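You operate a simulated robot arm through the tools that you are given. There is no shell and no other tool. Be economical: measure what you need, move in short steps, check, and stop when the job is done.

You are at the controls of a simulated robot arm. One attempt, no reset.

TASK
Put the box that says "50" from the right half of the blue bench in the blue tray there and the box that says "57" on the middle shelf of the store cabinet. Push the purple drawer shut. Press the hold button to switch it on. Put the long blue tray on the middle shelf of the store cabinet away on the left end of the grey bench. Do these in any order.

Only the result counts: the job must be done as asked and must still hold three seconds after the hand-in. Knocking over, shifting, dropping, spilling or breaking anything else fails it.

THE ROBOT
A 6-joint arm with a two-finger parallel gripper on a trunk, on a base that drives. Base frame: it is fixed to the floor where the robot stands at the start and does not move with it; the origin is under the middle of the robot, x ahead of it, y to its left, z up; the surface under the hand at the start is at about z = 0.76. Readings come in m, rad, newtons and seconds.
With the tool pointing down near the work surface it reaches from about 0.4 to 0.9 m from the robot's upright axis, wherever it stands. Its first joint turns from -2.007 to 2.007 rad. Places, roughly: blue tray (25x36x6 cm) [0.5, -0.4, 0.8]; box [0.75, 0, 0.75]; hold button [-8.6, 6.6, 0.9]; left end of the grey bench [-3, 9.2, 0.8]; long blue tray (45x22x5 cm) [0.7, -1.6, 0.8]; middle shelf of the store cabinet [0.7, -1.7, 0.7]; purple drawer [-8.3, 5.5, 0.5]. Payload 3.43 kg.
Tool frame: the origin (TCP) lies between the finger pads and is the grasp point; the fingertips stand 0.034 m ahead of it; z points along the fingers, y is the line along which they close. Largest opening 0.128 m; finger width 0.024, thickness 0.012; the body of the gripper, 0.048 by 0.13 m, starts 0.096 m behind the TCP.
Orientation is told as [roll, pitch, yaw] about the base's x, y, z axes, in that order, counted from this pose: with the fingers straight down and closing along the base's y, the tool's x points along the base's -x, its y along +y and its z along -z.

THE INTERFACE
- The arm moves only by the tool send_rows. Its argument "targets" is text: rows parted by semicolons, each of 7 numbers parted by spaces: the shift along the tool's x, y, z in units of 30 mm (1.0 is 30 mm), then the turn, a rotation vector about the tool's x, y, z in units of 6 degrees (1.0 is 6 degrees), then the gripper command, from -1 (shut) to 1 (fully open), values between in proportion. In form: dx dy dz ax ay az hand; .... A call has 1 to 10 rows; each row shifts and turns the commanded pose from where the row before left it, along the tool's axes as they then stand. A call with a number of a shift or a turn outside -1 to 1 is refused whole. Rows are played at 5 a second. More than 0.05 m and 0.15 rad between two rows, or a gripper value outside its range, and nothing of the call is played. Where a pose cannot be reached the arm comes as near as it can. A force on the tool above 40 N (or 10 N above the force at the start of the call, whichever is more), or a blocked arm, ends the call early, and 0.2 s more pass. Each finger travels about 0.108 m/s and halts on what it meets, pressing with about 43 N; the grip force reading is that of the motor and also rises with nothing between the fingers. The clock runs only during rows and for 0.2 s after the last one: add rows that do not move to give the fingers time. It gives the time, the measured TCP pose, the force on the tool (base axes), the opening and the grip force at its end, in the units of the frame above (readings bear some noise), with the torque about the TCP (base axes, N m) and any sound that the robot's microphone picked up.
- Cameras (640 x 400 px; columns grow to the right, rows downward): "scene" is now at [0.0326, 0.14, 1.2622]; the picture's right is [-0.61, -0.79, 0.00], its down [-0.42, 0.32, -0.85] and it looks along [0.67, -0.52, -0.53] (base axes); focal length 290 px, centre (320, 200). "wrist" rides on the gripper at [0.076, -0.011, -0.16] in the tool frame; the picture's right is [0.15, 0.99, 0.00], its down [-0.88, 0.13, -0.46] and it looks along [-0.45, 0.07, 0.89] (tool axes); focal length 234 px, centre (320, 200). There is no depth. A picture from a camera that has moved, and an enlarged one, comes with that camera's place and axes in the base frame and with its lens.
- get_image(camera): a new picture of that camera. It takes no simulated time.
- slide_trunk(by): slides the trunk up (or, below 0, down) by that many m; the arm and the scene camera ride with it, the base frame stays. It gives what a move gives, with no picture.
- drive_base(legs): drives the robot by 1 to 6 legs, each [ahead, turn to the left] in m and rad, along the robot's own axes; the way and the turn of a leg run together, so that a leg with both is an arc; at most 1.5 m and 3.142 rad a leg. The arm and the cameras ride along, it lands a little off, and it stops where it bumps. It gives what a move gives.
- head_to(pan, tilt): turns the head with the scene camera to pan (to the left, within 1.798 rad either way) and tilt (down, from -0.506 to 1.204), counted from straight ahead of the robot. It gives what a move gives.
- zoom(camera, box): a new picture of the part [left, top, right, bottom] of that camera's present view, enlarged. It takes no simulated time.
- sign_off(): hands the job in; it is judged then, once.

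Go step by step. Nothing tells you exact positions but the pictures and the camera data: compare them with the known pose of the tool, close in by small moves and look again before you grip or let go. The budget is 165 turns and 112 pictures, counting those below and the enlarged ones. Unless the task says otherwise, let go and move clear before handing in, and close with one line.

The tools are called as a command line: name --argument value ..., lists and objects as JSON in quotes. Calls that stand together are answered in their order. send_rows: Moves the arm, as the interface text tells. Its arguments: {"type":"object","properties":{"targets":{"type":"string"}},"required":["targets"]} The other tools are called the same way: slide_trunk (by) slides the trunk up or down; drive_base (legs) drives the base; head_to (pan, tilt) turns the head that bears the scene camera; get_image (camera) takes a picture; zoom (camera, box) takes an enlarged picture of a part of a camera's view; sign_off () hands the job in.

At the start:

```text
clock: 0.0
tcp_pos: [0.4244, -0.1164, 1.0382]
orientation: [-0.001, 0.001, -0.001]
contact_force: [-0.3, 0.6, 0.0]
ft_torque: [0.02, 0.0, 0.01]
opening: 0.1281
gripper_force: 0.0
trunk travel left (down, up): [-0.525, 0.265]
robot x, y, heading: [-0.0032, -0.0014, -0.002]
head pan, tilt: [-0.656, 0.553]
```

scene: 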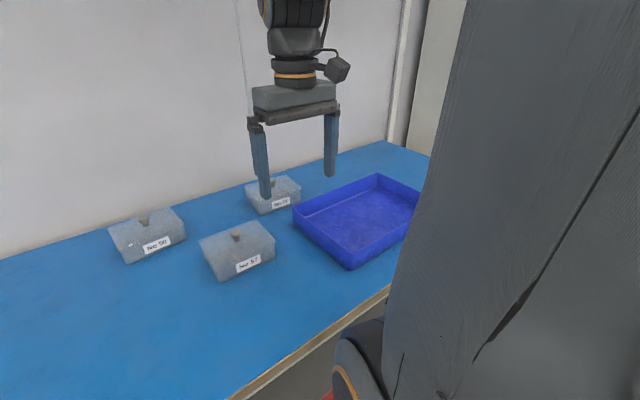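
wrist: 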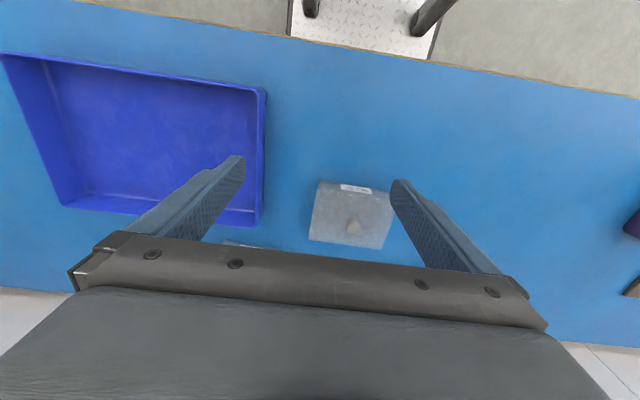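

I see three grey boxes on the blue bench and the blue tray. I'll read the labels and look around first.

zoom --camera "scene" --box '[90, 150, 330, 300]'

head_to --pan 0.3 --tilt 0.6

get_image --camera "scene"

head_to --pan -1.5 --tilt 0.3

get_image --camera "scene"

```text
2.67 times, centred on (210, 225) of scene
camera zoom: at [0.0326, 0.14, 1.2622], right [-0.61, -0.79, 0.0], down [-0.42, 0.32, -0.85], along [0.67, -0.52, -0.53], focal length 772 px, centre (613, 133)
```

zoom: 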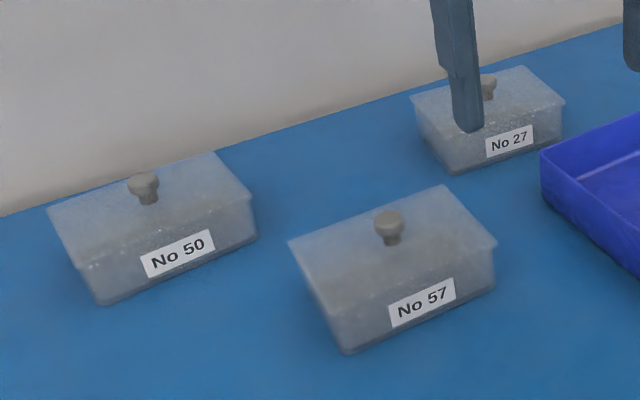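

```text
clock: 1.2
tcp_pos: [0.4241, -0.1161, 1.0387]
orientation: [-0.001, -0.001, 0.0]
contact_force: [0.6, 0.2, 0.0]
ft_torque: [-0.04, 0.01, -0.02]
opening: 0.1282
gripper_force: 0.0
trunk travel left (down, up): [-0.525, 0.265]
robot x, y, heading: [0.0004, -0.0009, -0.001]
head pan, tilt: [0.3, 0.6]
```

```text
108 pictures are left
camera scene: at [0.0459, 0.2208, 1.2579], right [0.29, -0.96, 0.0], down [-0.54, -0.17, -0.83], along [0.79, 0.24, -0.56], focal length 290 px, centre (320, 200)
```

scene: 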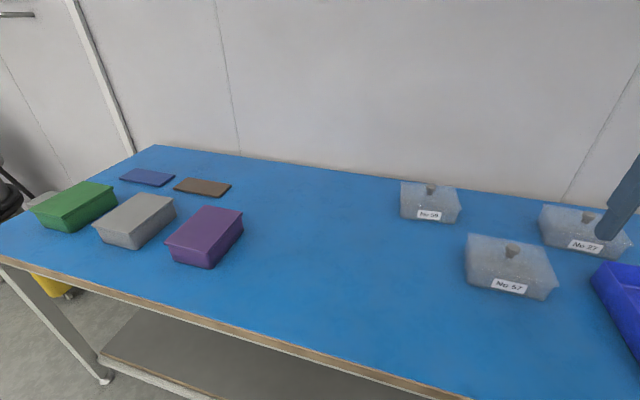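

```text
clock: 3.0
tcp_pos: [0.4245, -0.1163, 1.0379]
orientation: [0.0, 0.0, -0.001]
contact_force: [-0.2, -0.6, -0.4]
ft_torque: [0.0, -0.03, 0.01]
opening: 0.1279
gripper_force: 0.0
trunk travel left (down, up): [-0.525, 0.265]
robot x, y, heading: [-0.0029, -0.0002, 0.001]
head pan, tilt: [-1.499, 0.3]
```

```text
107 pictures are left
camera scene: at [-0.0318, 0.1016, 1.2854], right [-1.0, -0.07, 0.0], down [-0.02, 0.29, -0.96], along [0.07, -0.95, -0.3], focal length 290 px, centre (320, 200)
```

scene: 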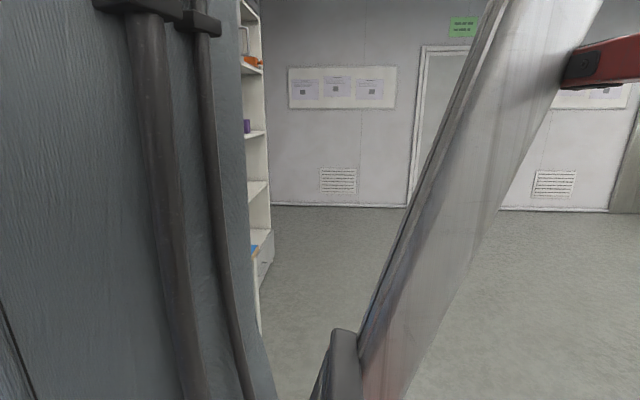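

The three boxes read 50, 57 and 27. Box 50 is at about (0.755, 0.126) and box 57 at about (0.565, -0.03). I'll move above box 50 and look with the wrist camera.

send_rows --targets "-1 0.8 0 0 0 0 1;-1 0.8 0 0 0 0 1;-1 0.8 0 0 0 0 1;-1 0.8 0 0 0 0 1;-1 0.8 0 0 0 0 1;-1 0.8 0 0 0 0 1;-1 0.8 0 0 0 0 1;-1 0.8 0 0 0 0 1;-1 0.8 0 0 0 0 1;-1 0.8 0 0 0 0 1"

send_rows --targets "-1 0 0 0 0 1 1;0 0 0 0 0 1 1;0 0 0 0 0 1 1;0 0 0 0 0 1 1;0 0 0 0 0 1 1;0 0 0 0 0 1 1;0 0 0 0 0 1 1;0 0 0 0 0 1 1;0 0 0 0 0 1 1;0 0 0 0 0 1 1"

send_rows --targets "0 0 1 0 0 1 1;0 0 0 0 0 1 1;0 0 0 0 0 1 1;0 0 0 0 0 1 1;0 0 0 0 0 1 1;0 0 0 0 0 0 1"

get_image --camera "wrist"

head_to --pan -0.1 --tilt 0.5

get_image --camera "scene"

```text
clock: 5.2
tcp_pos: [0.7246, 0.1257, 1.0368]
orientation: [0.001, -0.001, -0.002]
contact_force: [-0.1, 0.2, 0.3]
ft_torque: [0.01, -0.03, -0.01]
opening: 0.128
gripper_force: 0.1
trunk travel left (down, up): [-0.525, 0.265]
robot x, y, heading: [-0.0012, -0.0014, 0.002]
head pan, tilt: [-1.499, 0.3]
```

```text
clock: 7.4
tcp_pos: [0.7538, 0.1231, 1.0386]
orientation: [-0.001, 0.0, -1.05]
contact_force: [-0.2, -0.4, -0.1]
ft_torque: [0.0, 0.0, 0.02]
opening: 0.1282
gripper_force: 0.0
trunk travel left (down, up): [-0.525, 0.265]
robot x, y, heading: [0.0016, -0.001, -0.002]
head pan, tilt: [-1.499, 0.3]
```

```text
clock: 8.8
tcp_pos: [0.7541, 0.1246, 1.0075]
orientation: [0.001, 0.0, -1.572]
contact_force: [0.7, 0.1, -1.1]
ft_torque: [0.02, 0.03, 0.02]
opening: 0.128
gripper_force: 0.0
trunk travel left (down, up): [-0.525, 0.265]
robot x, y, heading: [0.0025, -0.0011, 0.002]
head pan, tilt: [-1.499, 0.3]
```

```text
106 pictures are left
camera wrist: at [0.7424, 0.1989, 1.1679], right [0.99, 0.15, 0.0], down [0.13, -0.88, 0.46], along [0.07, -0.45, -0.89], focal length 234 px, centre (320, 200)
```

wrist: 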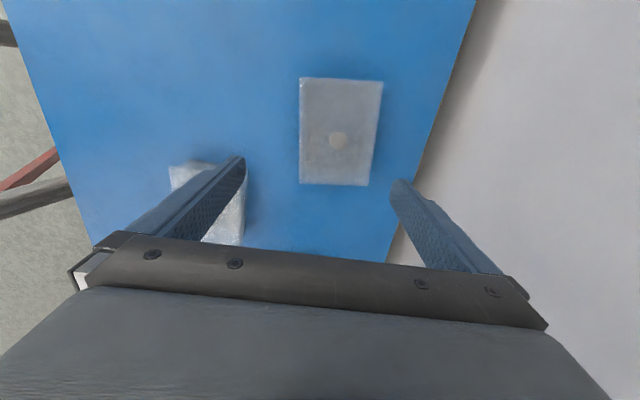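

```text
clock: 10.4
tcp_pos: [0.7545, 0.1246, 1.009]
orientation: [0.0, 0.0, -1.571]
contact_force: [0.3, 0.5, 0.0]
ft_torque: [0.0, -0.01, 0.0]
opening: 0.1281
gripper_force: 0.0
trunk travel left (down, up): [-0.525, 0.265]
robot x, y, heading: [0.0003, -0.0011, 0.004]
head pan, tilt: [-0.099, 0.499]
```

```text
105 pictures are left
camera scene: at [0.0521, 0.1857, 1.267], right [-0.1, -0.99, 0.0], down [-0.48, 0.05, -0.88], along [0.87, -0.09, -0.48], focal length 290 px, centre (320, 200)
```

scene: 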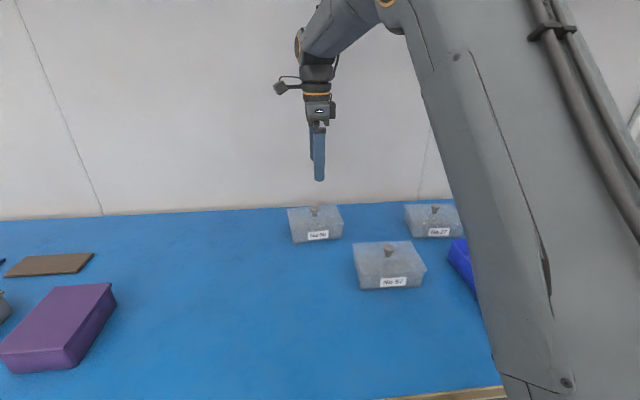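

I'll centre on box 50 and descend part of the way to check alignment.

send_rows --targets "0 0.7 0.9 0 0 0 1;0 0 0.9 0 0 0 1;0 0 0.9 0 0 0 1;0 0 0 0 0 0 1"

get_image --camera "wrist"

zoom --camera "scene" --box '[260, 140, 460, 300]'

```text
clock: 11.4
tcp_pos: [0.7756, 0.1231, 0.927]
orientation: [0.0, -0.001, -1.57]
contact_force: [-0.4, -0.2, -0.8]
ft_torque: [-0.03, -0.03, 0.03]
opening: 0.1279
gripper_force: 0.1
trunk travel left (down, up): [-0.525, 0.265]
robot x, y, heading: [0.0019, 0.0021, -0.001]
head pan, tilt: [-0.099, 0.499]
```

```text
104 pictures are left
camera wrist: at [0.7631, 0.1978, 1.087], right [0.99, 0.15, 0.0], down [0.13, -0.88, 0.46], along [0.07, -0.45, -0.89], focal length 234 px, centre (320, 200)
```

wrist: 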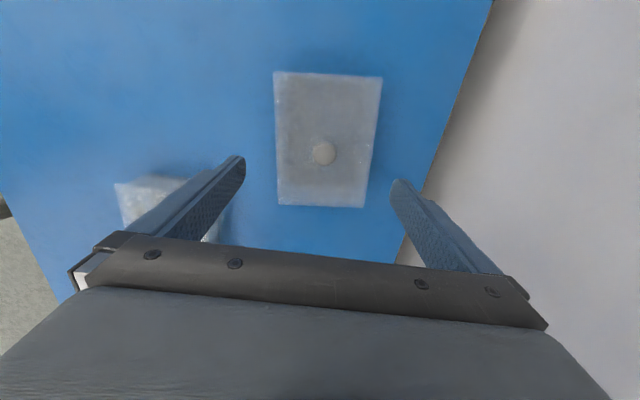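

```text
2.50 times, centred on (360, 220) of scene
camera zoom: at [0.052, 0.1857, 1.267], right [-0.1, -1.0, 0.0], down [-0.48, 0.05, -0.88], along [0.87, -0.09, -0.48], focal length 724 px, centre (220, 150)
```

zoom: 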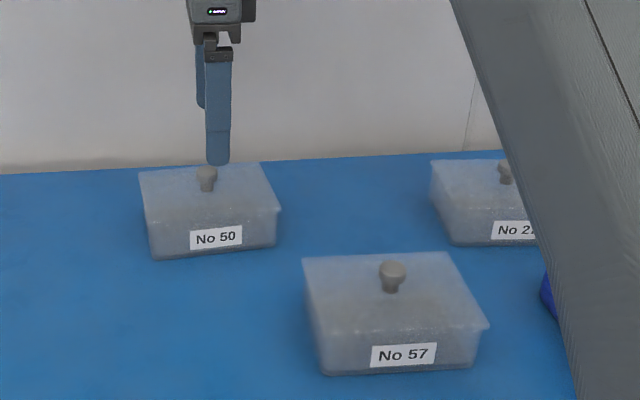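

Box 50 has a yaw of about +6° and its knob is at (0.778, 0.127), with the lid at about z=0.812. I'll narrow the fingers and come down around the knob.

send_rows --targets "0.13 0.1 0 0 0 -1 -0.2;0 0 0.7 0 0 0 -0.2;0 0 0.8 0 0 0 -0.2;0 0 0.6 0 0 0 -0.2;0 0 0 0 0 0 -0.2"

get_image --camera "wrist"

zoom --camera "scene" --box '[270, 140, 370, 260]'

```text
clock: 12.6
tcp_pos: [0.7777, 0.1262, 0.866]
orientation: [0.002, 0.001, -1.466]
contact_force: [0.1, 0.1, 0.2]
ft_torque: [0.01, 0.02, 0.03]
opening: 0.0512
gripper_force: 0.0
trunk travel left (down, up): [-0.525, 0.265]
robot x, y, heading: [0.0013, 0.0027, 0.0]
head pan, tilt: [-0.099, 0.499]
```

```text
102 pictures are left
camera wrist: at [0.7584, 0.1995, 1.0255], right [0.97, 0.25, 0.0], down [0.22, -0.86, 0.46], along [0.11, -0.44, -0.89], focal length 234 px, centre (320, 200)
```

wrist: 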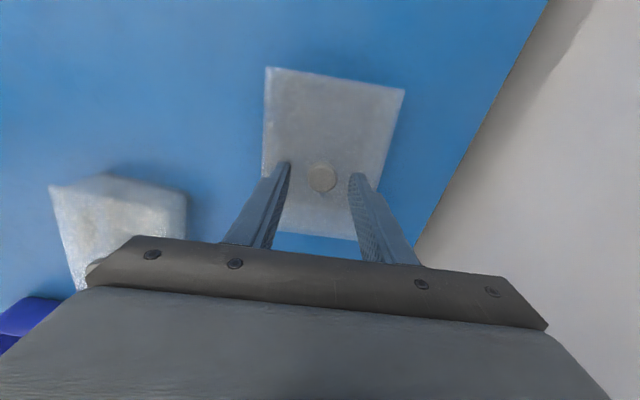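

```text
3.33 times, centred on (320, 200) of scene
camera zoom: at [0.0521, 0.1857, 1.267], right [-0.1, -1.0, 0.0], down [-0.48, 0.05, -0.88], along [0.87, -0.09, -0.48], focal length 965 px, centre (320, 200)
```

zoom: 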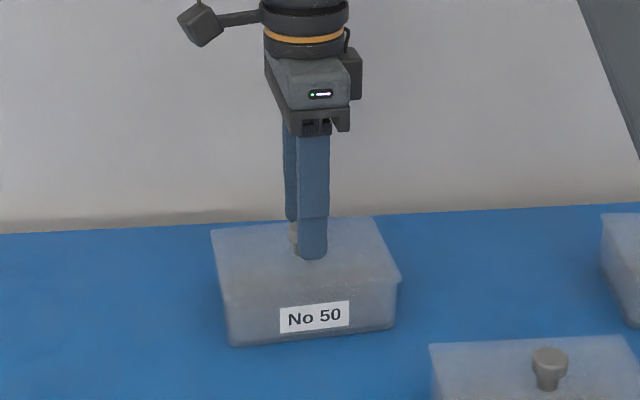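

The fingers straddle the knob. I'll go down another 13 mm, close, and lift slightly to test.

send_rows --targets "0.03 0 0.45 0 0 0 -0.2;0 0 0 0 0 0 -0.2;0 0 0 0 0 0 -1;0 0 0 0 0 0 -1;0 0 0 0 0 0 -1"

send_rows --targets "0 0 -0.5 0 0 0 -1;0 0 -0.2 0 0 0 -1;0 0 0 0 0 0 -1"

zoom --camera "scene" --box '[270, 140, 370, 260]'

```text
clock: 13.8
tcp_pos: [0.7791, 0.1286, 0.8523]
orientation: [0.001, 0.0, -1.466]
contact_force: [-0.2, -0.5, 1.1]
ft_torque: [-0.02, 0.01, -0.04]
opening: 0.0242
gripper_force: 43.3
trunk travel left (down, up): [-0.525, 0.265]
robot x, y, heading: [-0.0021, -0.0001, -0.002]
head pan, tilt: [-0.099, 0.499]
```

```text
clock: 14.6
tcp_pos: [0.7784, 0.1282, 0.8725]
orientation: [0.0, 0.0, -1.465]
contact_force: [0.1, 0.2, -0.2]
ft_torque: [0.0, 0.02, 0.01]
opening: 0.0244
gripper_force: 42.8
trunk travel left (down, up): [-0.525, 0.265]
robot x, y, heading: [0.0004, 0.0023, -0.001]
head pan, tilt: [-0.099, 0.499]
```

```text
3.33 times, centred on (320, 200) of scene
camera zoom: at [0.0522, 0.1857, 1.267], right [-0.1, -1.0, 0.0], down [-0.48, 0.05, -0.88], along [0.87, -0.09, -0.48], focal length 965 px, centre (320, 200)
```

zoom: 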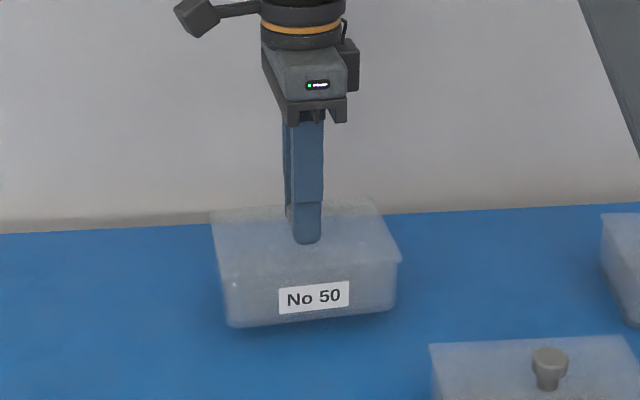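

The whole box lifts by the knob. I'll raise it clear and carry it over the tray.

send_rows --targets "0 0 -1 0 0 0 -1;0 0 -1 0 0 0 -1;0 0 -1 0 0 0 -1;0 0 -0.8 0 0 0 -1;0 0 0 0 0 0 -1"

send_rows --targets "-0.89 -0.61 0 0 0 0 -1;-0.89 -0.61 0 0 0 0 -1;-0.89 -0.61 0 0 0 0 -1;-0.89 -0.61 0 0 0 0 -1;-0.89 -0.61 0 0 0 0 -1;-0.89 -0.61 0 0 0 0 -1;-0.89 -0.61 0 0 0 0 -1;-0.89 -0.61 0 0 0 0 -1;-0.89 -0.61 0 0 0 0 -1"

send_rows --targets "-0.89 -0.61 0 0 0 0 -1;-0.89 -0.61 0 0 0 0 -1;-0.89 -0.61 0 0 0 0 -1;-0.89 -0.61 0 0 0 0 -1;-0.89 -0.61 0 0 0 0 -1;-0.89 -0.61 0 0 0 0 -1;-0.89 -0.61 0 0 0 0 -1;-0.89 -0.61 0 0 0 0 -1;-0.89 -0.61 0 0 0 0 -1;0 0 0 0 0 0 -1"

get_image --camera "wrist"

head_to --pan -0.5 --tilt 0.7

get_image --camera "scene"

```text
clock: 15.8
tcp_pos: [0.7795, 0.1313, 0.9869]
orientation: [0.0, 0.0, -1.466]
contact_force: [0.5, -0.1, -0.7]
ft_torque: [-0.02, 0.03, 0.0]
opening: 0.0241
gripper_force: 42.9
trunk travel left (down, up): [-0.525, 0.265]
robot x, y, heading: [0.0005, -0.0011, -0.003]
head pan, tilt: [-0.099, 0.499]
```

```text
clock: 17.8
tcp_pos: [0.6411, -0.1265, 0.9846]
orientation: [0.001, 0.002, -1.466]
contact_force: [0.4, -0.2, -1.5]
ft_torque: [-0.03, 0.01, 0.01]
opening: 0.0244
gripper_force: 43.2
trunk travel left (down, up): [-0.525, 0.265]
robot x, y, heading: [-0.0011, -0.0018, -0.001]
head pan, tilt: [-0.099, 0.499]
```

```text
clock: 20.0
tcp_pos: [0.5013, -0.3855, 0.9869]
orientation: [0.0, 0.0, -1.466]
contact_force: [-0.1, -0.2, -1.2]
ft_torque: [0.02, 0.02, -0.04]
opening: 0.0244
gripper_force: 43.1
trunk travel left (down, up): [-0.525, 0.265]
robot x, y, heading: [0.0007, 0.0009, -0.002]
head pan, tilt: [-0.099, 0.499]
```

```text
99 pictures are left
camera wrist: at [0.4809, -0.3116, 1.147], right [0.97, 0.25, 0.0], down [0.22, -0.86, 0.46], along [0.11, -0.44, -0.89], focal length 234 px, centre (320, 200)
```

wrist: 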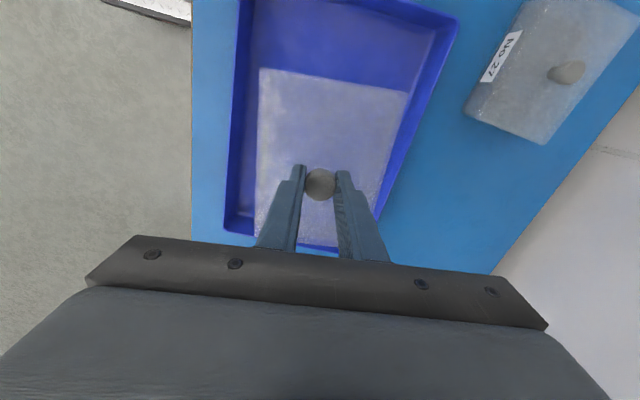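

```text
clock: 20.8
tcp_pos: [0.4993, -0.3841, 0.9875]
orientation: [-0.003, 0.0, -1.465]
contact_force: [0.3, -0.6, -1.3]
ft_torque: [-0.01, 0.01, 0.02]
opening: 0.0244
gripper_force: 43.5
trunk travel left (down, up): [-0.525, 0.265]
robot x, y, heading: [0.0007, -0.002, -0.001]
head pan, tilt: [-0.499, 0.7]
```

```text
98 pictures are left
camera scene: at [0.0362, 0.154, 1.2493], right [-0.48, -0.88, 0.0], down [-0.57, 0.31, -0.77], along [0.67, -0.37, -0.64], focal length 290 px, centre (320, 200)
```

scene: 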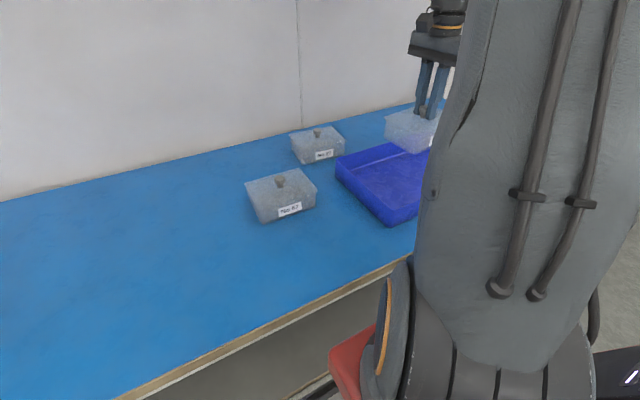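

The box is centred over the tray. I'll lower it and release.

send_rows --targets "0 0 1 0 0 0 -1;0 0 1 0 0 0 -1;0 0 1 0 0 0 -1;0 0 0.7 0 0 0 -1;0 0 0.4 0 0 0 -1;0 0 0.2 0 0 0 -1;0 0 0 0 0 0 -1"

```text
clock: 22.4
tcp_pos: [0.5013, -0.3831, 0.8581]
orientation: [0.0, 0.001, -1.466]
contact_force: [-0.1, 0.4, -1.8]
ft_torque: [0.0, 0.04, 0.01]
opening: 0.0244
gripper_force: 43.2
trunk travel left (down, up): [-0.525, 0.265]
robot x, y, heading: [0.003, 0.0026, 0.004]
head pan, tilt: [-0.499, 0.7]
```

send_rows --targets "0 0 0.1 0 0 0 -1;0 0 0 0 0 0 -1"

get_image --camera "wrist"

```text
clock: 23.0
tcp_pos: [0.5022, -0.383, 0.8566]
orientation: [0.001, -0.001, -1.467]
contact_force: [-2.9, 2.0, 19.8]
ft_torque: [0.21, 0.16, 0.0]
opening: 0.0245
gripper_force: 42.9
trunk travel left (down, up): [-0.525, 0.265]
robot x, y, heading: [0.0021, 0.0027, 0.001]
head pan, tilt: [-0.499, 0.7]
```

```text
97 pictures are left
camera wrist: at [0.481, -0.3099, 1.0158], right [0.97, 0.25, 0.0], down [0.22, -0.86, 0.46], along [0.12, -0.44, -0.89], focal length 234 px, centre (320, 200)
```

wrist: 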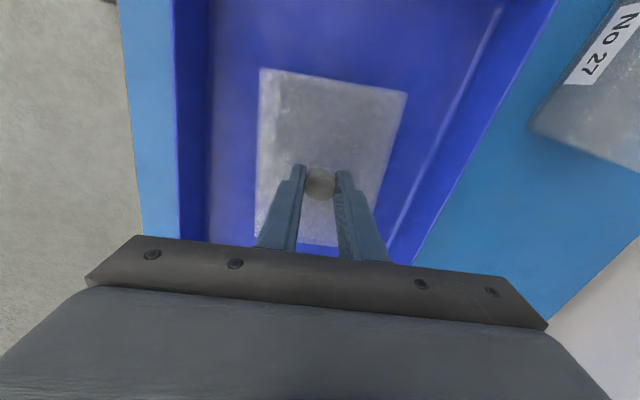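

It's seated in the tray. I'll release, rise and move above box 57.

send_rows --targets "0 0 0 0 0 0 -0.2;0 0 0 0 0 0 -0.2;0 0 0 0 0 0 -0.2;0 0 -1 0 0 0 -0.2;0 0 -1 0 0 0 -0.2;0 0 -1 0 0 0 -0.2;0 0 -0.8 0 0 0 -0.2"

send_rows --targets "1 0.29 0 0 0 0 -0.2;1 0.29 0 0 0 0 -0.2;1 0.29 0 0 0 0 -0.2;1 0.29 0 0 0 0 -0.2;1 0.29 0 0 0 0 -0.2;1 0.29 0 0 0 0 -0.2;1 0.29 0 0 0 0 -0.2;1 0.29 0 0 0 0 -0.2;1 0.29 0 0 0 0 -0.2;1 0.29 0 0 0 0 -0.2"

send_rows --targets "1 0.29 0 0 0 0 -0.2;0.5 0.1 0 0 0 0 -0.2;0 0 0 0 0 0 -0.2"

get_image --camera "wrist"

get_image --camera "scene"

```text
clock: 24.6
tcp_pos: [0.5012, -0.3839, 0.9689]
orientation: [0.001, 0.0, -1.466]
contact_force: [0.3, -0.5, -0.4]
ft_torque: [0.02, -0.01, 0.0]
opening: 0.0513
gripper_force: 0.0
trunk travel left (down, up): [-0.525, 0.265]
robot x, y, heading: [0.0025, 0.0007, -0.001]
head pan, tilt: [-0.499, 0.7]
```

```text
clock: 26.8
tcp_pos: [0.5577, -0.0768, 0.9676]
orientation: [0.001, -0.001, -1.465]
contact_force: [-0.2, -0.3, 0.0]
ft_torque: [0.01, 0.0, 0.01]
opening: 0.0512
gripper_force: 0.0
trunk travel left (down, up): [-0.525, 0.265]
robot x, y, heading: [-0.0003, -0.0026, -0.002]
head pan, tilt: [-0.499, 0.7]
```

```text
clock: 27.6
tcp_pos: [0.5646, -0.0313, 0.9674]
orientation: [0.002, -0.001, -1.465]
contact_force: [0.1, -0.5, -0.2]
ft_torque: [-0.02, 0.03, 0.0]
opening: 0.051
gripper_force: 0.1
trunk travel left (down, up): [-0.525, 0.265]
robot x, y, heading: [0.0001, 0.0005, 0.002]
head pan, tilt: [-0.499, 0.7]
```

```text
96 pictures are left
camera wrist: at [0.5445, 0.0423, 1.1278], right [0.97, 0.25, 0.0], down [0.22, -0.86, 0.46], along [0.11, -0.44, -0.89], focal length 234 px, centre (320, 200)
```

wrist: 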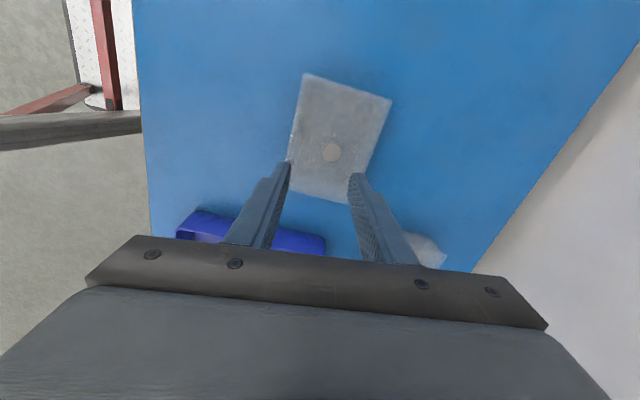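

```text
95 pictures are left
camera scene: at [0.0361, 0.154, 1.2493], right [-0.48, -0.88, 0.0], down [-0.57, 0.31, -0.76], along [0.67, -0.37, -0.64], focal length 290 px, centre (320, 200)
```

scene: 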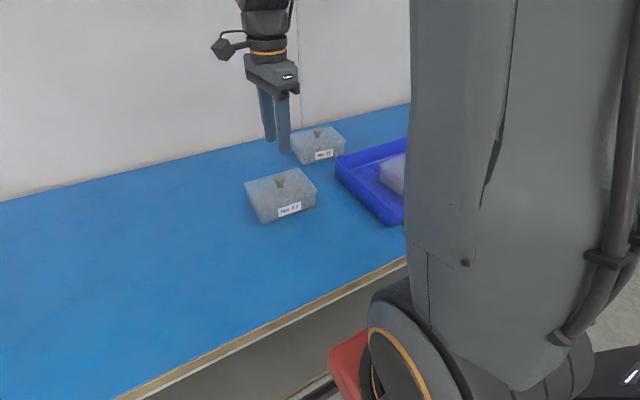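

Box 57's knob is at about (0.578, -0.032). I'll align and descend over it, and look before closing.

send_rows --targets "-0.08 0.47 0 0 0 1 -0.2;0 0 1 0 0 0.3 -0.2;0 0 1 0 0 0 -0.2;0 0 1 0 0 0 -0.2;0 0 0.3 0 0 0 -0.2;0 0 0 0 0 0 -0.2"

get_image --camera "wrist"

zoom --camera "scene" --box '[220, 110, 340, 230]'

```text
clock: 29.0
tcp_pos: [0.5795, -0.0325, 0.8699]
orientation: [0.0, 0.0, -1.603]
contact_force: [0.8, -0.2, 0.1]
ft_torque: [0.01, -0.02, -0.01]
opening: 0.0513
gripper_force: 0.0
trunk travel left (down, up): [-0.525, 0.265]
robot x, y, heading: [-0.0002, 0.0008, -0.001]
head pan, tilt: [-0.499, 0.7]
```

```text
94 pictures are left
camera wrist: at [0.5698, 0.0435, 1.0294], right [0.99, 0.12, 0.0], down [0.1, -0.88, 0.46], along [0.05, -0.45, -0.89], focal length 234 px, centre (320, 200)
```

wrist: 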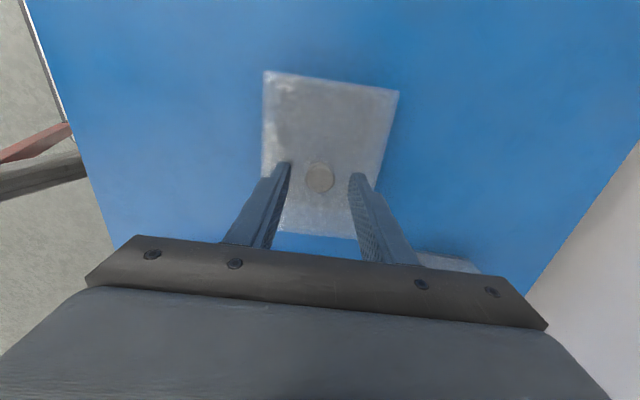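

```text
3.33 times, centred on (280, 170) of scene
camera zoom: at [0.0361, 0.1541, 1.2493], right [-0.48, -0.88, 0.0], down [-0.57, 0.31, -0.76], along [0.67, -0.37, -0.64], focal length 965 px, centre (453, 300)
```

zoom: 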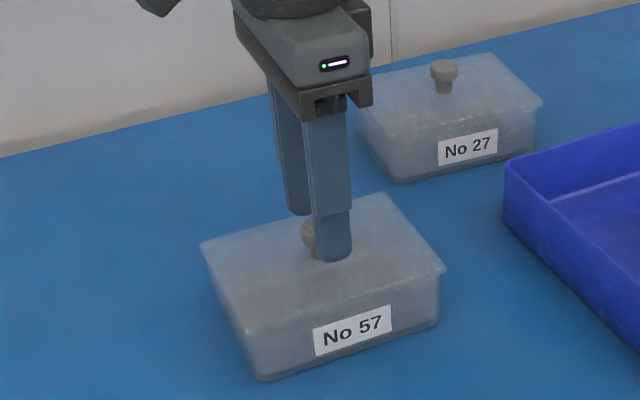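

send_rows --targets "0 0 0.57 0 0 0 -0.2;0 0 0 0 0 0 -0.2;0 0 0 0 0 0 -1;0 0 0 0 0 0 -1;0 0 0 0 0 0 -1;0 0 -1 0 0 0 -1;0 0 -1 0 0 0 -1;0 0 -1 0 0 0 -1;0 0 -1 0 0 0 -1;0 0 -1 0 0 0 -1"

head_to --pan -1.1 --tilt 0.2

get_image --camera "scene"

head_to --pan 1.2 --tilt 0.2

get_image --camera "scene"

```text
clock: 31.2
tcp_pos: [0.5793, -0.031, 1.0019]
orientation: [-0.002, -0.001, -1.601]
contact_force: [0.1, -0.3, -1.4]
ft_torque: [-0.03, 0.05, -0.01]
opening: 0.0244
gripper_force: 43.4
trunk travel left (down, up): [-0.525, 0.265]
robot x, y, heading: [-0.0011, 0.0017, -0.001]
head pan, tilt: [-0.499, 0.7]
```

```text
clock: 32.2
tcp_pos: [0.5776, -0.031, 1.0014]
orientation: [0.002, 0.001, -1.603]
contact_force: [0.4, 0.0, -1.2]
ft_torque: [0.03, -0.02, -0.04]
opening: 0.0246
gripper_force: 43.1
trunk travel left (down, up): [-0.525, 0.265]
robot x, y, heading: [-0.0038, -0.0044, 0.001]
head pan, tilt: [-1.1, 0.201]
```

```text
92 pictures are left
camera scene: at [0.0039, 0.1117, 1.2946], right [-0.89, -0.45, 0.0], down [-0.09, 0.18, -0.98], along [0.45, -0.87, -0.2], focal length 290 px, centre (320, 200)
```

scene: 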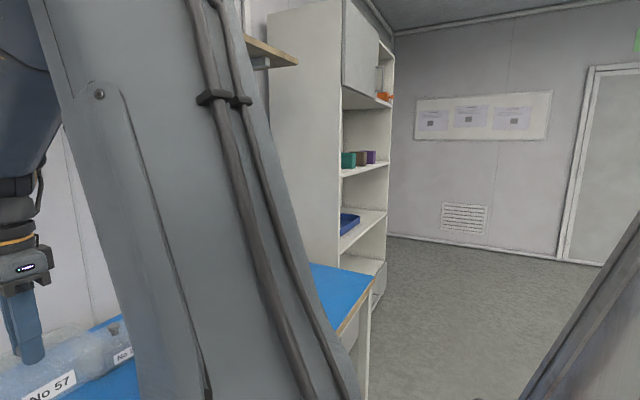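

```text
clock: 34.4
tcp_pos: [0.5773, -0.0329, 1.0023]
orientation: [0.0, 0.0, -1.603]
contact_force: [-0.3, 0.3, -2.2]
ft_torque: [-0.02, -0.03, 0.01]
opening: 0.0241
gripper_force: 43.3
trunk travel left (down, up): [-0.525, 0.265]
robot x, y, heading: [-0.0026, -0.0005, 0.002]
head pan, tilt: [1.201, 0.201]
```

```text
91 pictures are left
camera scene: at [-0.0047, 0.2816, 1.2947], right [0.93, -0.36, 0.0], down [-0.07, -0.19, -0.98], along [0.35, 0.91, -0.2], focal length 290 px, centre (320, 200)
```

scene: 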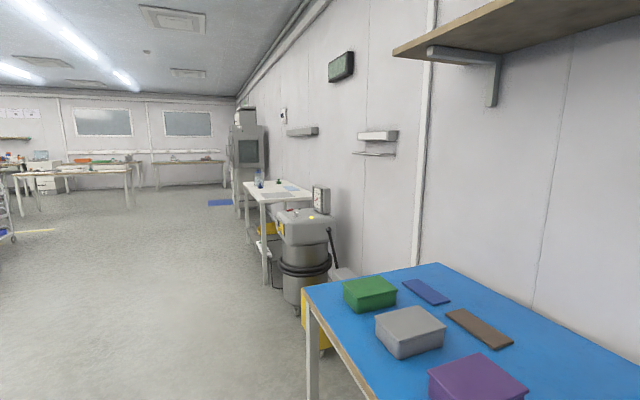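

Box 57 is held. The store cabinet is to the right of the bench and faces the aisle. I'll back off and drive over to stand in front of it.

drive_base --legs '[[-0.35, 0], [0, -1.571], [0.85, 0], [0.85, 0], [0, 1.571]]'

head_to --pan 0.3 --tilt 0.3

get_image --camera "scene"

head_to --pan -0.4 --tilt 0.4

get_image --camera "scene"

```text
clock: 52.2
tcp_pos: [0.2725, -1.6476, 1.0028]
orientation: [-0.001, 0.002, -1.548]
contact_force: [-0.1, -0.3, -1.3]
ft_torque: [-0.01, 0.03, 0.0]
opening: 0.0242
gripper_force: 43.4
trunk travel left (down, up): [-0.525, 0.265]
robot x, y, heading: [-0.3042, -1.6481, 0.059]
head pan, tilt: [1.201, 0.201]
```

```text
clock: 53.4
tcp_pos: [0.2725, -1.6475, 1.002]
orientation: [0.0, -0.001, -1.547]
contact_force: [-0.4, -0.3, -0.8]
ft_torque: [0.0, 0.01, 0.01]
opening: 0.0241
gripper_force: 43.3
trunk travel left (down, up): [-0.525, 0.265]
robot x, y, heading: [-0.3068, -1.6472, 0.053]
head pan, tilt: [0.3, 0.3]
```

```text
90 pictures are left
camera scene: at [-0.2676, -1.4216, 1.2854], right [0.35, -0.94, 0.0], down [-0.28, -0.1, -0.96], along [0.9, 0.33, -0.3], focal length 290 px, centre (320, 200)
```

scene: 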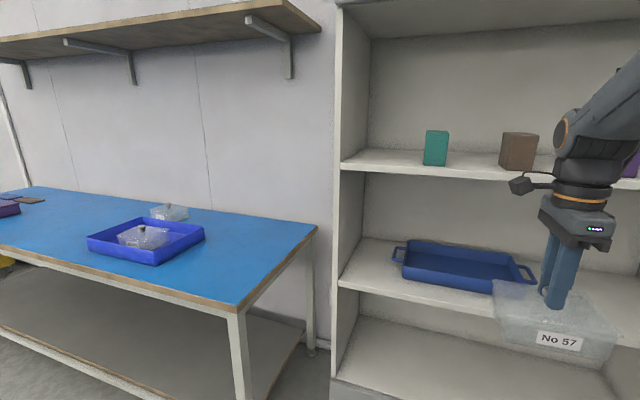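

```text
clock: 54.5
tcp_pos: [0.2735, -1.647, 1.0026]
orientation: [0.001, 0.001, -1.547]
contact_force: [-0.2, -0.2, -1.1]
ft_torque: [0.01, -0.01, 0.03]
opening: 0.0244
gripper_force: 42.9
trunk travel left (down, up): [-0.525, 0.265]
robot x, y, heading: [-0.3062, -1.6462, 0.055]
head pan, tilt: [-0.4, 0.4]
```

```text
89 pictures are left
camera scene: at [-0.268, -1.4854, 1.2762], right [-0.34, -0.94, 0.0], down [-0.37, 0.13, -0.92], along [0.87, -0.31, -0.39], focal length 290 px, centre (320, 200)
```

scene: 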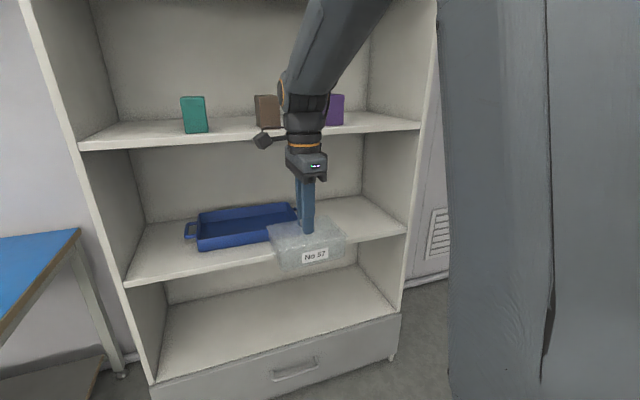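

The middle shelf spans roughly y -1.2 to -2.12 at z≈0.70. Its headroom of about 0.39 m is too tight for a vertical tool, so I'll use the free right end of the blue bench to re-grip the box by its knob with a tilted tool.

drive_base --legs '[[0, -1.626], [-0.82, 0], [0, 1.571], [0.15, 0]]'

send_rows --targets "0 0 0 0 0 -1 -1;0 0 0 0 0 -1 -1;0 0 0 0 0 -1 -1;0 0 0 0 0 -1 -1;0 0 0 0 0 -1 -1;0 0 0 0 0 -1 -1;0 0 0 0 0 -1 -1;0 0 0 0 0 -1 -1;0 0 0 0 0 -1 -1;0 0 0 0 0 -1 -1"

send_rows --targets "0 0 0 0 0 -1 -1;0 0 0 0 0 -1 -1;0 0 0 0 0 -1 -1;0 0 0 0 0 -1 -1;0 0 0 0 0 -0.7 -1;0 0 0 0 0 0 -1"

get_image --camera "wrist"

head_to --pan 0 --tilt 0.5

get_image --camera "scene"

```text
clock: 67.8
tcp_pos: [0.4397, -0.8462, 1.0018]
orientation: [-0.001, -0.001, -1.612]
contact_force: [-0.4, 0.5, -1.5]
ft_torque: [0.01, -0.01, 0.0]
opening: 0.0244
gripper_force: 43.1
trunk travel left (down, up): [-0.525, 0.265]
robot x, y, heading: [-0.1377, -0.8089, -0.012]
head pan, tilt: [-0.4, 0.4]
```

```text
clock: 70.0
tcp_pos: [0.4414, -0.8455, 1.0015]
orientation: [-0.002, 0.0, -0.565]
contact_force: [0.4, 0.4, -0.5]
ft_torque: [-0.01, 0.02, 0.01]
opening: 0.0244
gripper_force: 43.3
trunk travel left (down, up): [-0.525, 0.265]
robot x, y, heading: [-0.141, -0.8063, -0.013]
head pan, tilt: [-0.4, 0.4]
```

```text
clock: 71.4
tcp_pos: [0.4402, -0.8464, 1.0019]
orientation: [-0.001, 0.0, -0.07]
contact_force: [0.1, -0.1, -0.9]
ft_torque: [0.03, -0.01, -0.02]
opening: 0.0245
gripper_force: 43.2
trunk travel left (down, up): [-0.525, 0.265]
robot x, y, heading: [-0.1363, -0.8054, -0.012]
head pan, tilt: [-0.4, 0.4]
```

```text
88 pictures are left
camera wrist: at [0.3631, -0.8522, 1.1615], right [-0.07, 1.0, 0.0], down [0.89, 0.07, 0.46], along [0.45, 0.03, -0.89], focal length 234 px, centre (320, 200)
```

wrist: 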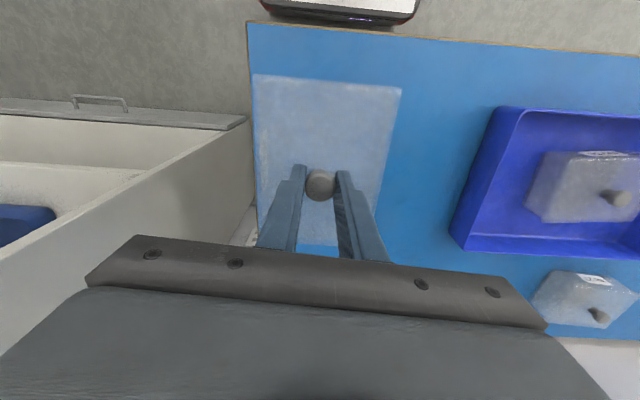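

```text
clock: 72.3
tcp_pos: [0.4391, -0.8453, 1.002]
orientation: [0.002, 0.001, -0.075]
contact_force: [-0.4, -0.2, -1.2]
ft_torque: [0.03, -0.02, -0.02]
opening: 0.0241
gripper_force: 43.5
trunk travel left (down, up): [-0.525, 0.265]
robot x, y, heading: [-0.1383, -0.8082, -0.009]
head pan, tilt: [0.0, 0.499]
```

```text
87 pictures are left
camera scene: at [-0.0826, -0.6137, 1.267], right [-0.01, -1.0, 0.0], down [-0.48, 0.01, -0.88], along [0.88, -0.01, -0.48], focal length 290 px, centre (320, 200)
```

scene: 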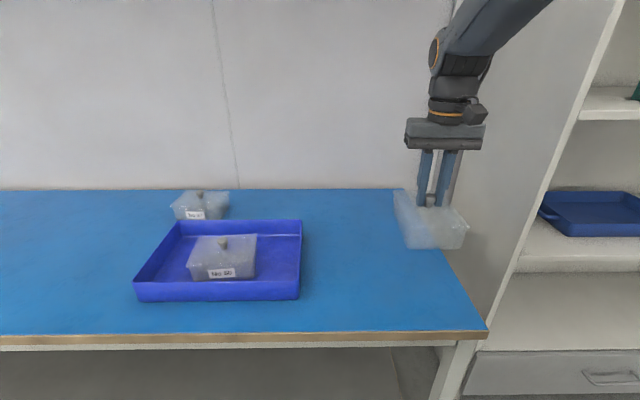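

I'll set the box down on the bench's free right end.

send_rows --targets "-1 0.85 0 0 0 0 -1;-1 0.85 0 0 0 0 -1;0 0 1 0 0 0 -1;0 0 1 0 0 0 -1;0 0 1 0 0 0 -1;0 0 1 0 0 0 -1;0 0 0.8 0 0 0 -1;0 0 0 0 0 0 -1"

send_rows --targets "0 0 0.15 0 0 0 -1;0 0 0 0 0 0 -1"

```text
clock: 74.1
tcp_pos: [0.5059, -0.7982, 0.8607]
orientation: [0.001, 0.0, -0.075]
contact_force: [-0.1, 0.6, -0.8]
ft_torque: [-0.02, 0.02, -0.04]
opening: 0.0243
gripper_force: 43.0
trunk travel left (down, up): [-0.525, 0.265]
robot x, y, heading: [-0.1395, -0.8101, -0.012]
head pan, tilt: [0.0, 0.499]
```

```text
clock: 74.7
tcp_pos: [0.5036, -0.7995, 0.856]
orientation: [0.0, 0.002, -0.074]
contact_force: [0.0, -0.3, -1.7]
ft_torque: [0.0, -0.03, -0.01]
opening: 0.0239
gripper_force: 42.9
trunk travel left (down, up): [-0.525, 0.265]
robot x, y, heading: [-0.1416, -0.8051, -0.01]
head pan, tilt: [0.0, 0.499]
```

send_rows --targets "0 0 0.15 0 0 0 -1;0 0 0 0 0 0 -1;0 0 0 0 0 0 -0.45;0 0 0 0 0 0 -0.45;0 0 0 0 -1 0 -0.45;0 0 0 0 -1 0 -0.45;0 0 0 0 -1 0 -0.45;0 0 0 0 -1 0 -0.45;0 0 0 0 -1 0 -0.45;0 0 0 0 -1 0 -0.45"

get_image --camera "wrist"

zoom --camera "scene" --box '[370, 80, 530, 280]'

```text
clock: 75.8
tcp_pos: [0.5046, -0.7988, 0.8518]
orientation: [0.001, -0.07, -0.074]
contact_force: [-4.3, 0.9, 20.4]
ft_torque: [0.03, 0.32, -0.04]
opening: 0.0335
gripper_force: 0.1
trunk travel left (down, up): [-0.525, 0.265]
robot x, y, heading: [-0.1368, -0.8059, -0.01]
head pan, tilt: [0.0, 0.499]
stopped in row 5: the force on the tool passed its limit at 44 N (the readings are from after the stop); the commanded pose is now the measured one
```

```text
86 pictures are left
camera wrist: at [0.4162, -0.8044, 1.0063], right [-0.07, 1.0, -0.01], down [0.85, 0.07, 0.52], along [0.52, 0.03, -0.86], focal length 234 px, centre (320, 200)
```

wrist: 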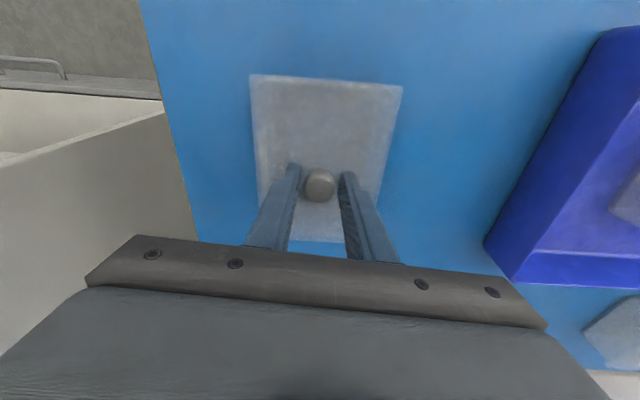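

```text
2.00 times, centred on (450, 180) of scene
camera zoom: at [-0.0837, -0.6136, 1.2669], right [-0.01, -1.0, 0.0], down [-0.48, 0.0, -0.88], along [0.88, -0.01, -0.48], focal length 579 px, centre (60, 240)
```

zoom: 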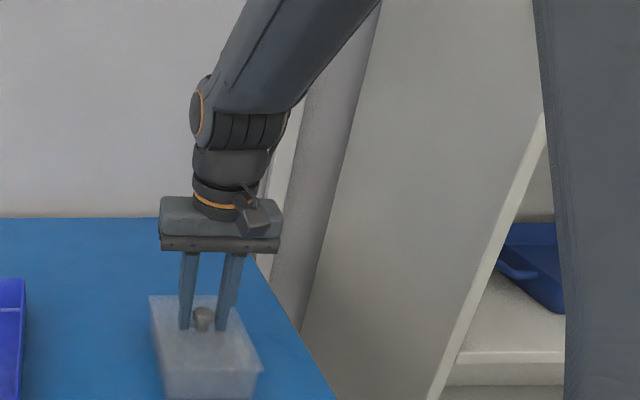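

The fingertips touched the lid while tilting. I'll rise a little, tilt freely, then check.

send_rows --targets "0 0 -0.5 0 0 0 -0.3;0 0 0 0 -1 0 -0.3;0 0 0 0 -1 0 -0.3;0 0 0 0 -1 0 -0.3;0 0 0 0 -1 0 -0.3;0 0 0 0 -1 0 -0.3;0 0 0 0 -0.3 0 -0.3;0 0 0 0 0 0 -0.3"

get_image --camera "wrist"

zoom --camera "scene" --box '[370, 80, 530, 280]'

```text
clock: 77.7
tcp_pos: [0.5034, -0.8037, 0.866]
orientation: [-0.017, -0.568, -0.073]
contact_force: [0.4, 0.8, 0.2]
ft_torque: [-0.03, -0.03, 0.03]
opening: 0.0448
gripper_force: 0.0
out of reach, approached as far as the arm can: row 7
trunk travel left (down, up): [-0.525, 0.265]
robot x, y, heading: [-0.1398, -0.8069, -0.01]
head pan, tilt: [0.0, 0.499]
```

```text
84 pictures are left
camera wrist: at [0.3522, -0.8014, 0.9597], right [-0.04, 0.99, -0.09], down [0.51, 0.1, 0.86], along [0.86, -0.01, -0.51], focal length 234 px, centre (320, 200)
```

wrist: 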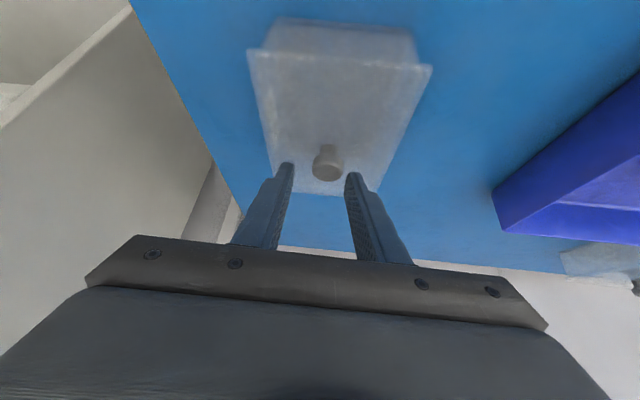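

```text
2.00 times, centred on (450, 180) of scene
camera zoom: at [-0.0828, -0.6137, 1.267], right [-0.01, -1.0, 0.0], down [-0.48, 0.0, -0.88], along [0.88, -0.01, -0.48], focal length 579 px, centre (60, 240)
```

zoom: 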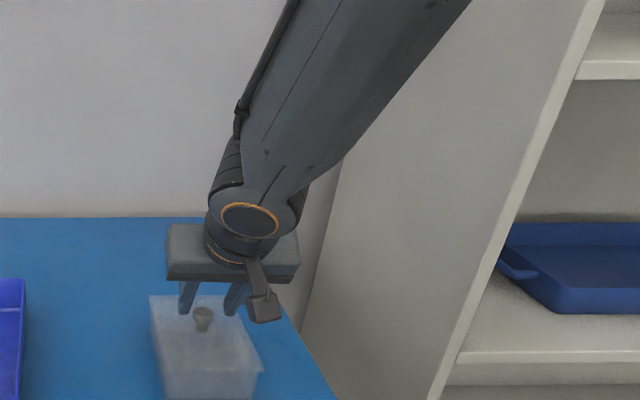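

The wrist is near a singular alignment with the forearm. I'll raise the arm and lower the trunk so the forearm comes in flatter.

send_rows --targets "-0.54 0 -0.84 0 0 0 -0.3;-0.54 0 -0.84 0 0 0 -0.3;-0.54 0 -0.84 0 0 0 -0.3;-0.54 0 -0.84 0 0 0 -0.3;-0.54 0 -0.84 0 0 0 -0.3;-0.54 0 -0.84 0 0 0 -0.3;-0.54 0 -0.84 0 0 0 -0.3;-0.54 0 -0.84 0 0 0 -0.3;-0.54 0 -0.84 0 0 0 -0.3;-0.54 0 -0.84 0 0 0 -0.3"

slide_trunk --by -0.28

get_image --camera "wrist"

get_image --camera "scene"

```text
clock: 79.8
tcp_pos: [0.5063, -0.7984, 1.1652]
orientation: [-0.017, -0.57, -0.073]
contact_force: [0.3, -1.0, 0.0]
ft_torque: [-0.01, 0.02, 0.0]
opening: 0.0449
gripper_force: 0.1
trunk travel left (down, up): [-0.525, 0.265]
robot x, y, heading: [-0.1397, -0.808, -0.003]
head pan, tilt: [0.0, 0.499]
```

```text
clock: 82.7
tcp_pos: [0.5041, -0.7993, 0.8843]
orientation: [-0.017, -0.569, -0.073]
contact_force: [-1.0, -0.5, 0.1]
ft_torque: [-0.03, 0.02, 0.04]
opening: 0.0449
gripper_force: 0.1
trunk travel left (down, up): [-0.245, 0.545]
robot x, y, heading: [-0.1332, -0.8046, -0.008]
head pan, tilt: [0.0, 0.499]
```

```text
82 pictures are left
camera wrist: at [0.3534, -0.7971, 0.9793], right [-0.04, 0.99, -0.09], down [0.51, 0.1, 0.86], along [0.86, -0.01, -0.51], focal length 234 px, centre (320, 200)
```

wrist: 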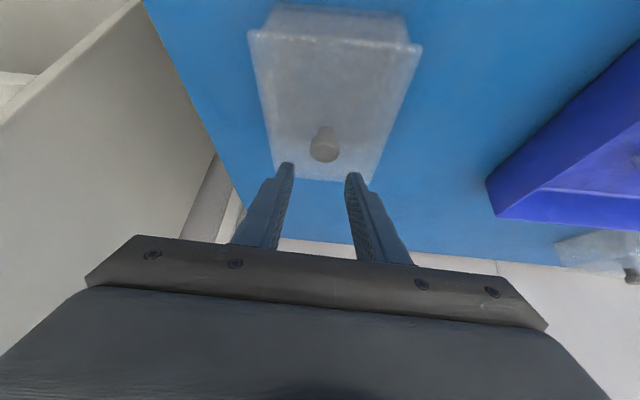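

```text
81 pictures are left
camera scene: at [-0.0049, -0.6145, 0.987], right [-0.01, -1.0, 0.0], down [-0.48, 0.0, -0.88], along [0.88, -0.01, -0.48], focal length 290 px, centre (320, 200)
```

scene: 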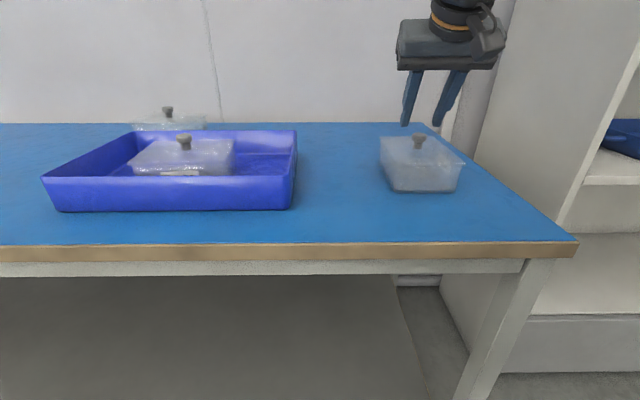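

The fingers are well lined up with the knob now. I'll come in along the tilted axis and check.

send_rows --targets "0.5 0 0.27 0 0 0 -0.3;0.45 0 0.3 0 0 0 -0.3;0 0 0 0 0 0 -0.3"

get_image --camera "wrist"

zoom --camera "scene" --box '[360, 40, 520, 220]'

```text
clock: 83.5
tcp_pos: [0.4889, -0.7978, 0.8546]
orientation: [-0.018, -0.568, -0.073]
contact_force: [0.4, 0.4, 0.1]
ft_torque: [0.01, 0.0, 0.04]
opening: 0.0449
gripper_force: 0.0
trunk travel left (down, up): [-0.245, 0.545]
robot x, y, heading: [-0.1364, -0.8122, -0.012]
head pan, tilt: [0.0, 0.499]
```

```text
80 pictures are left
camera wrist: at [0.3386, -0.7963, 0.9498], right [-0.04, 0.99, -0.09], down [0.51, 0.1, 0.86], along [0.86, -0.01, -0.51], focal length 234 px, centre (320, 200)
```

wrist: 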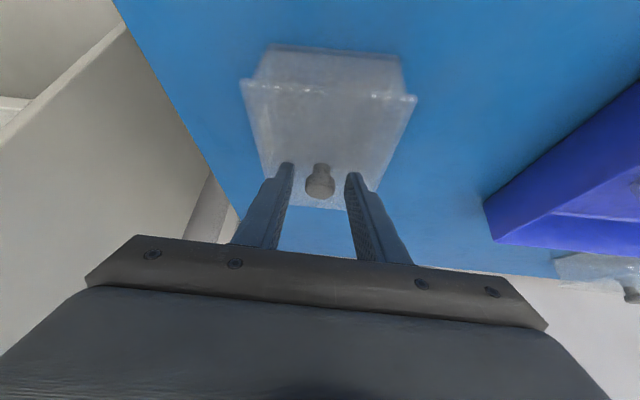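

```text
2.22 times, centred on (440, 130) of scene
camera zoom: at [-0.0049, -0.6145, 0.987], right [-0.01, -1.0, 0.0], down [-0.48, 0.0, -0.88], along [0.88, -0.01, -0.48], focal length 643 px, centre (53, 356)
```

zoom: 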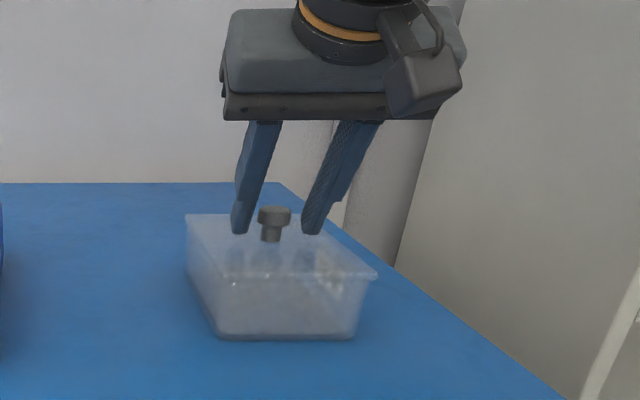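

send_rows --targets "0 0 0 0 0 0 -1;0 0 0 0 0 0 -1;0 0 0 0 0 0 -1;-0.54 0 -0.84 0 0 0 -1;0 0 0 0 0 0 -1"

get_image --camera "scene"

get_image --camera "wrist"

```text
clock: 84.7
tcp_pos: [0.4894, -0.7972, 0.8847]
orientation: [-0.017, -0.567, -0.074]
contact_force: [0.5, 0.7, -1.2]
ft_torque: [0.01, 0.01, -0.02]
opening: 0.0244
gripper_force: 43.0
trunk travel left (down, up): [-0.245, 0.545]
robot x, y, heading: [-0.1388, -0.8101, -0.015]
head pan, tilt: [0.0, 0.499]
```

```text
78 pictures are left
camera scene: at [-0.0049, -0.6145, 0.987], right [-0.01, -1.0, 0.0], down [-0.48, 0.0, -0.88], along [0.88, -0.01, -0.48], focal length 290 px, centre (320, 200)
```

scene: 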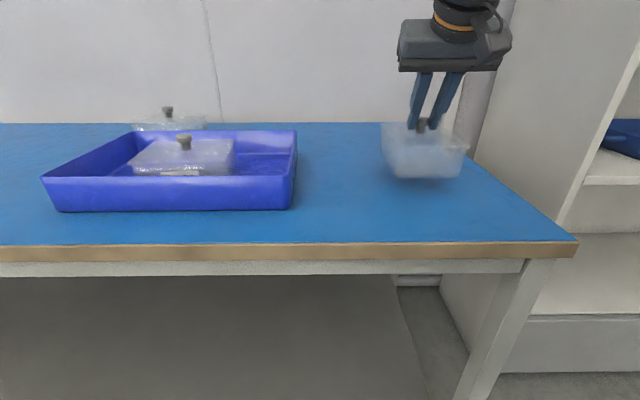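

```text
77 pictures are left
camera wrist: at [0.3385, -0.7952, 0.9784], right [-0.04, 0.99, -0.09], down [0.51, 0.1, 0.86], along [0.86, -0.01, -0.51], focal length 234 px, centre (320, 200)
```

wrist: 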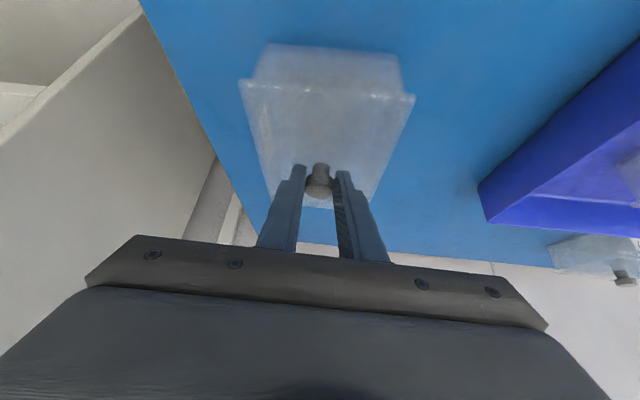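

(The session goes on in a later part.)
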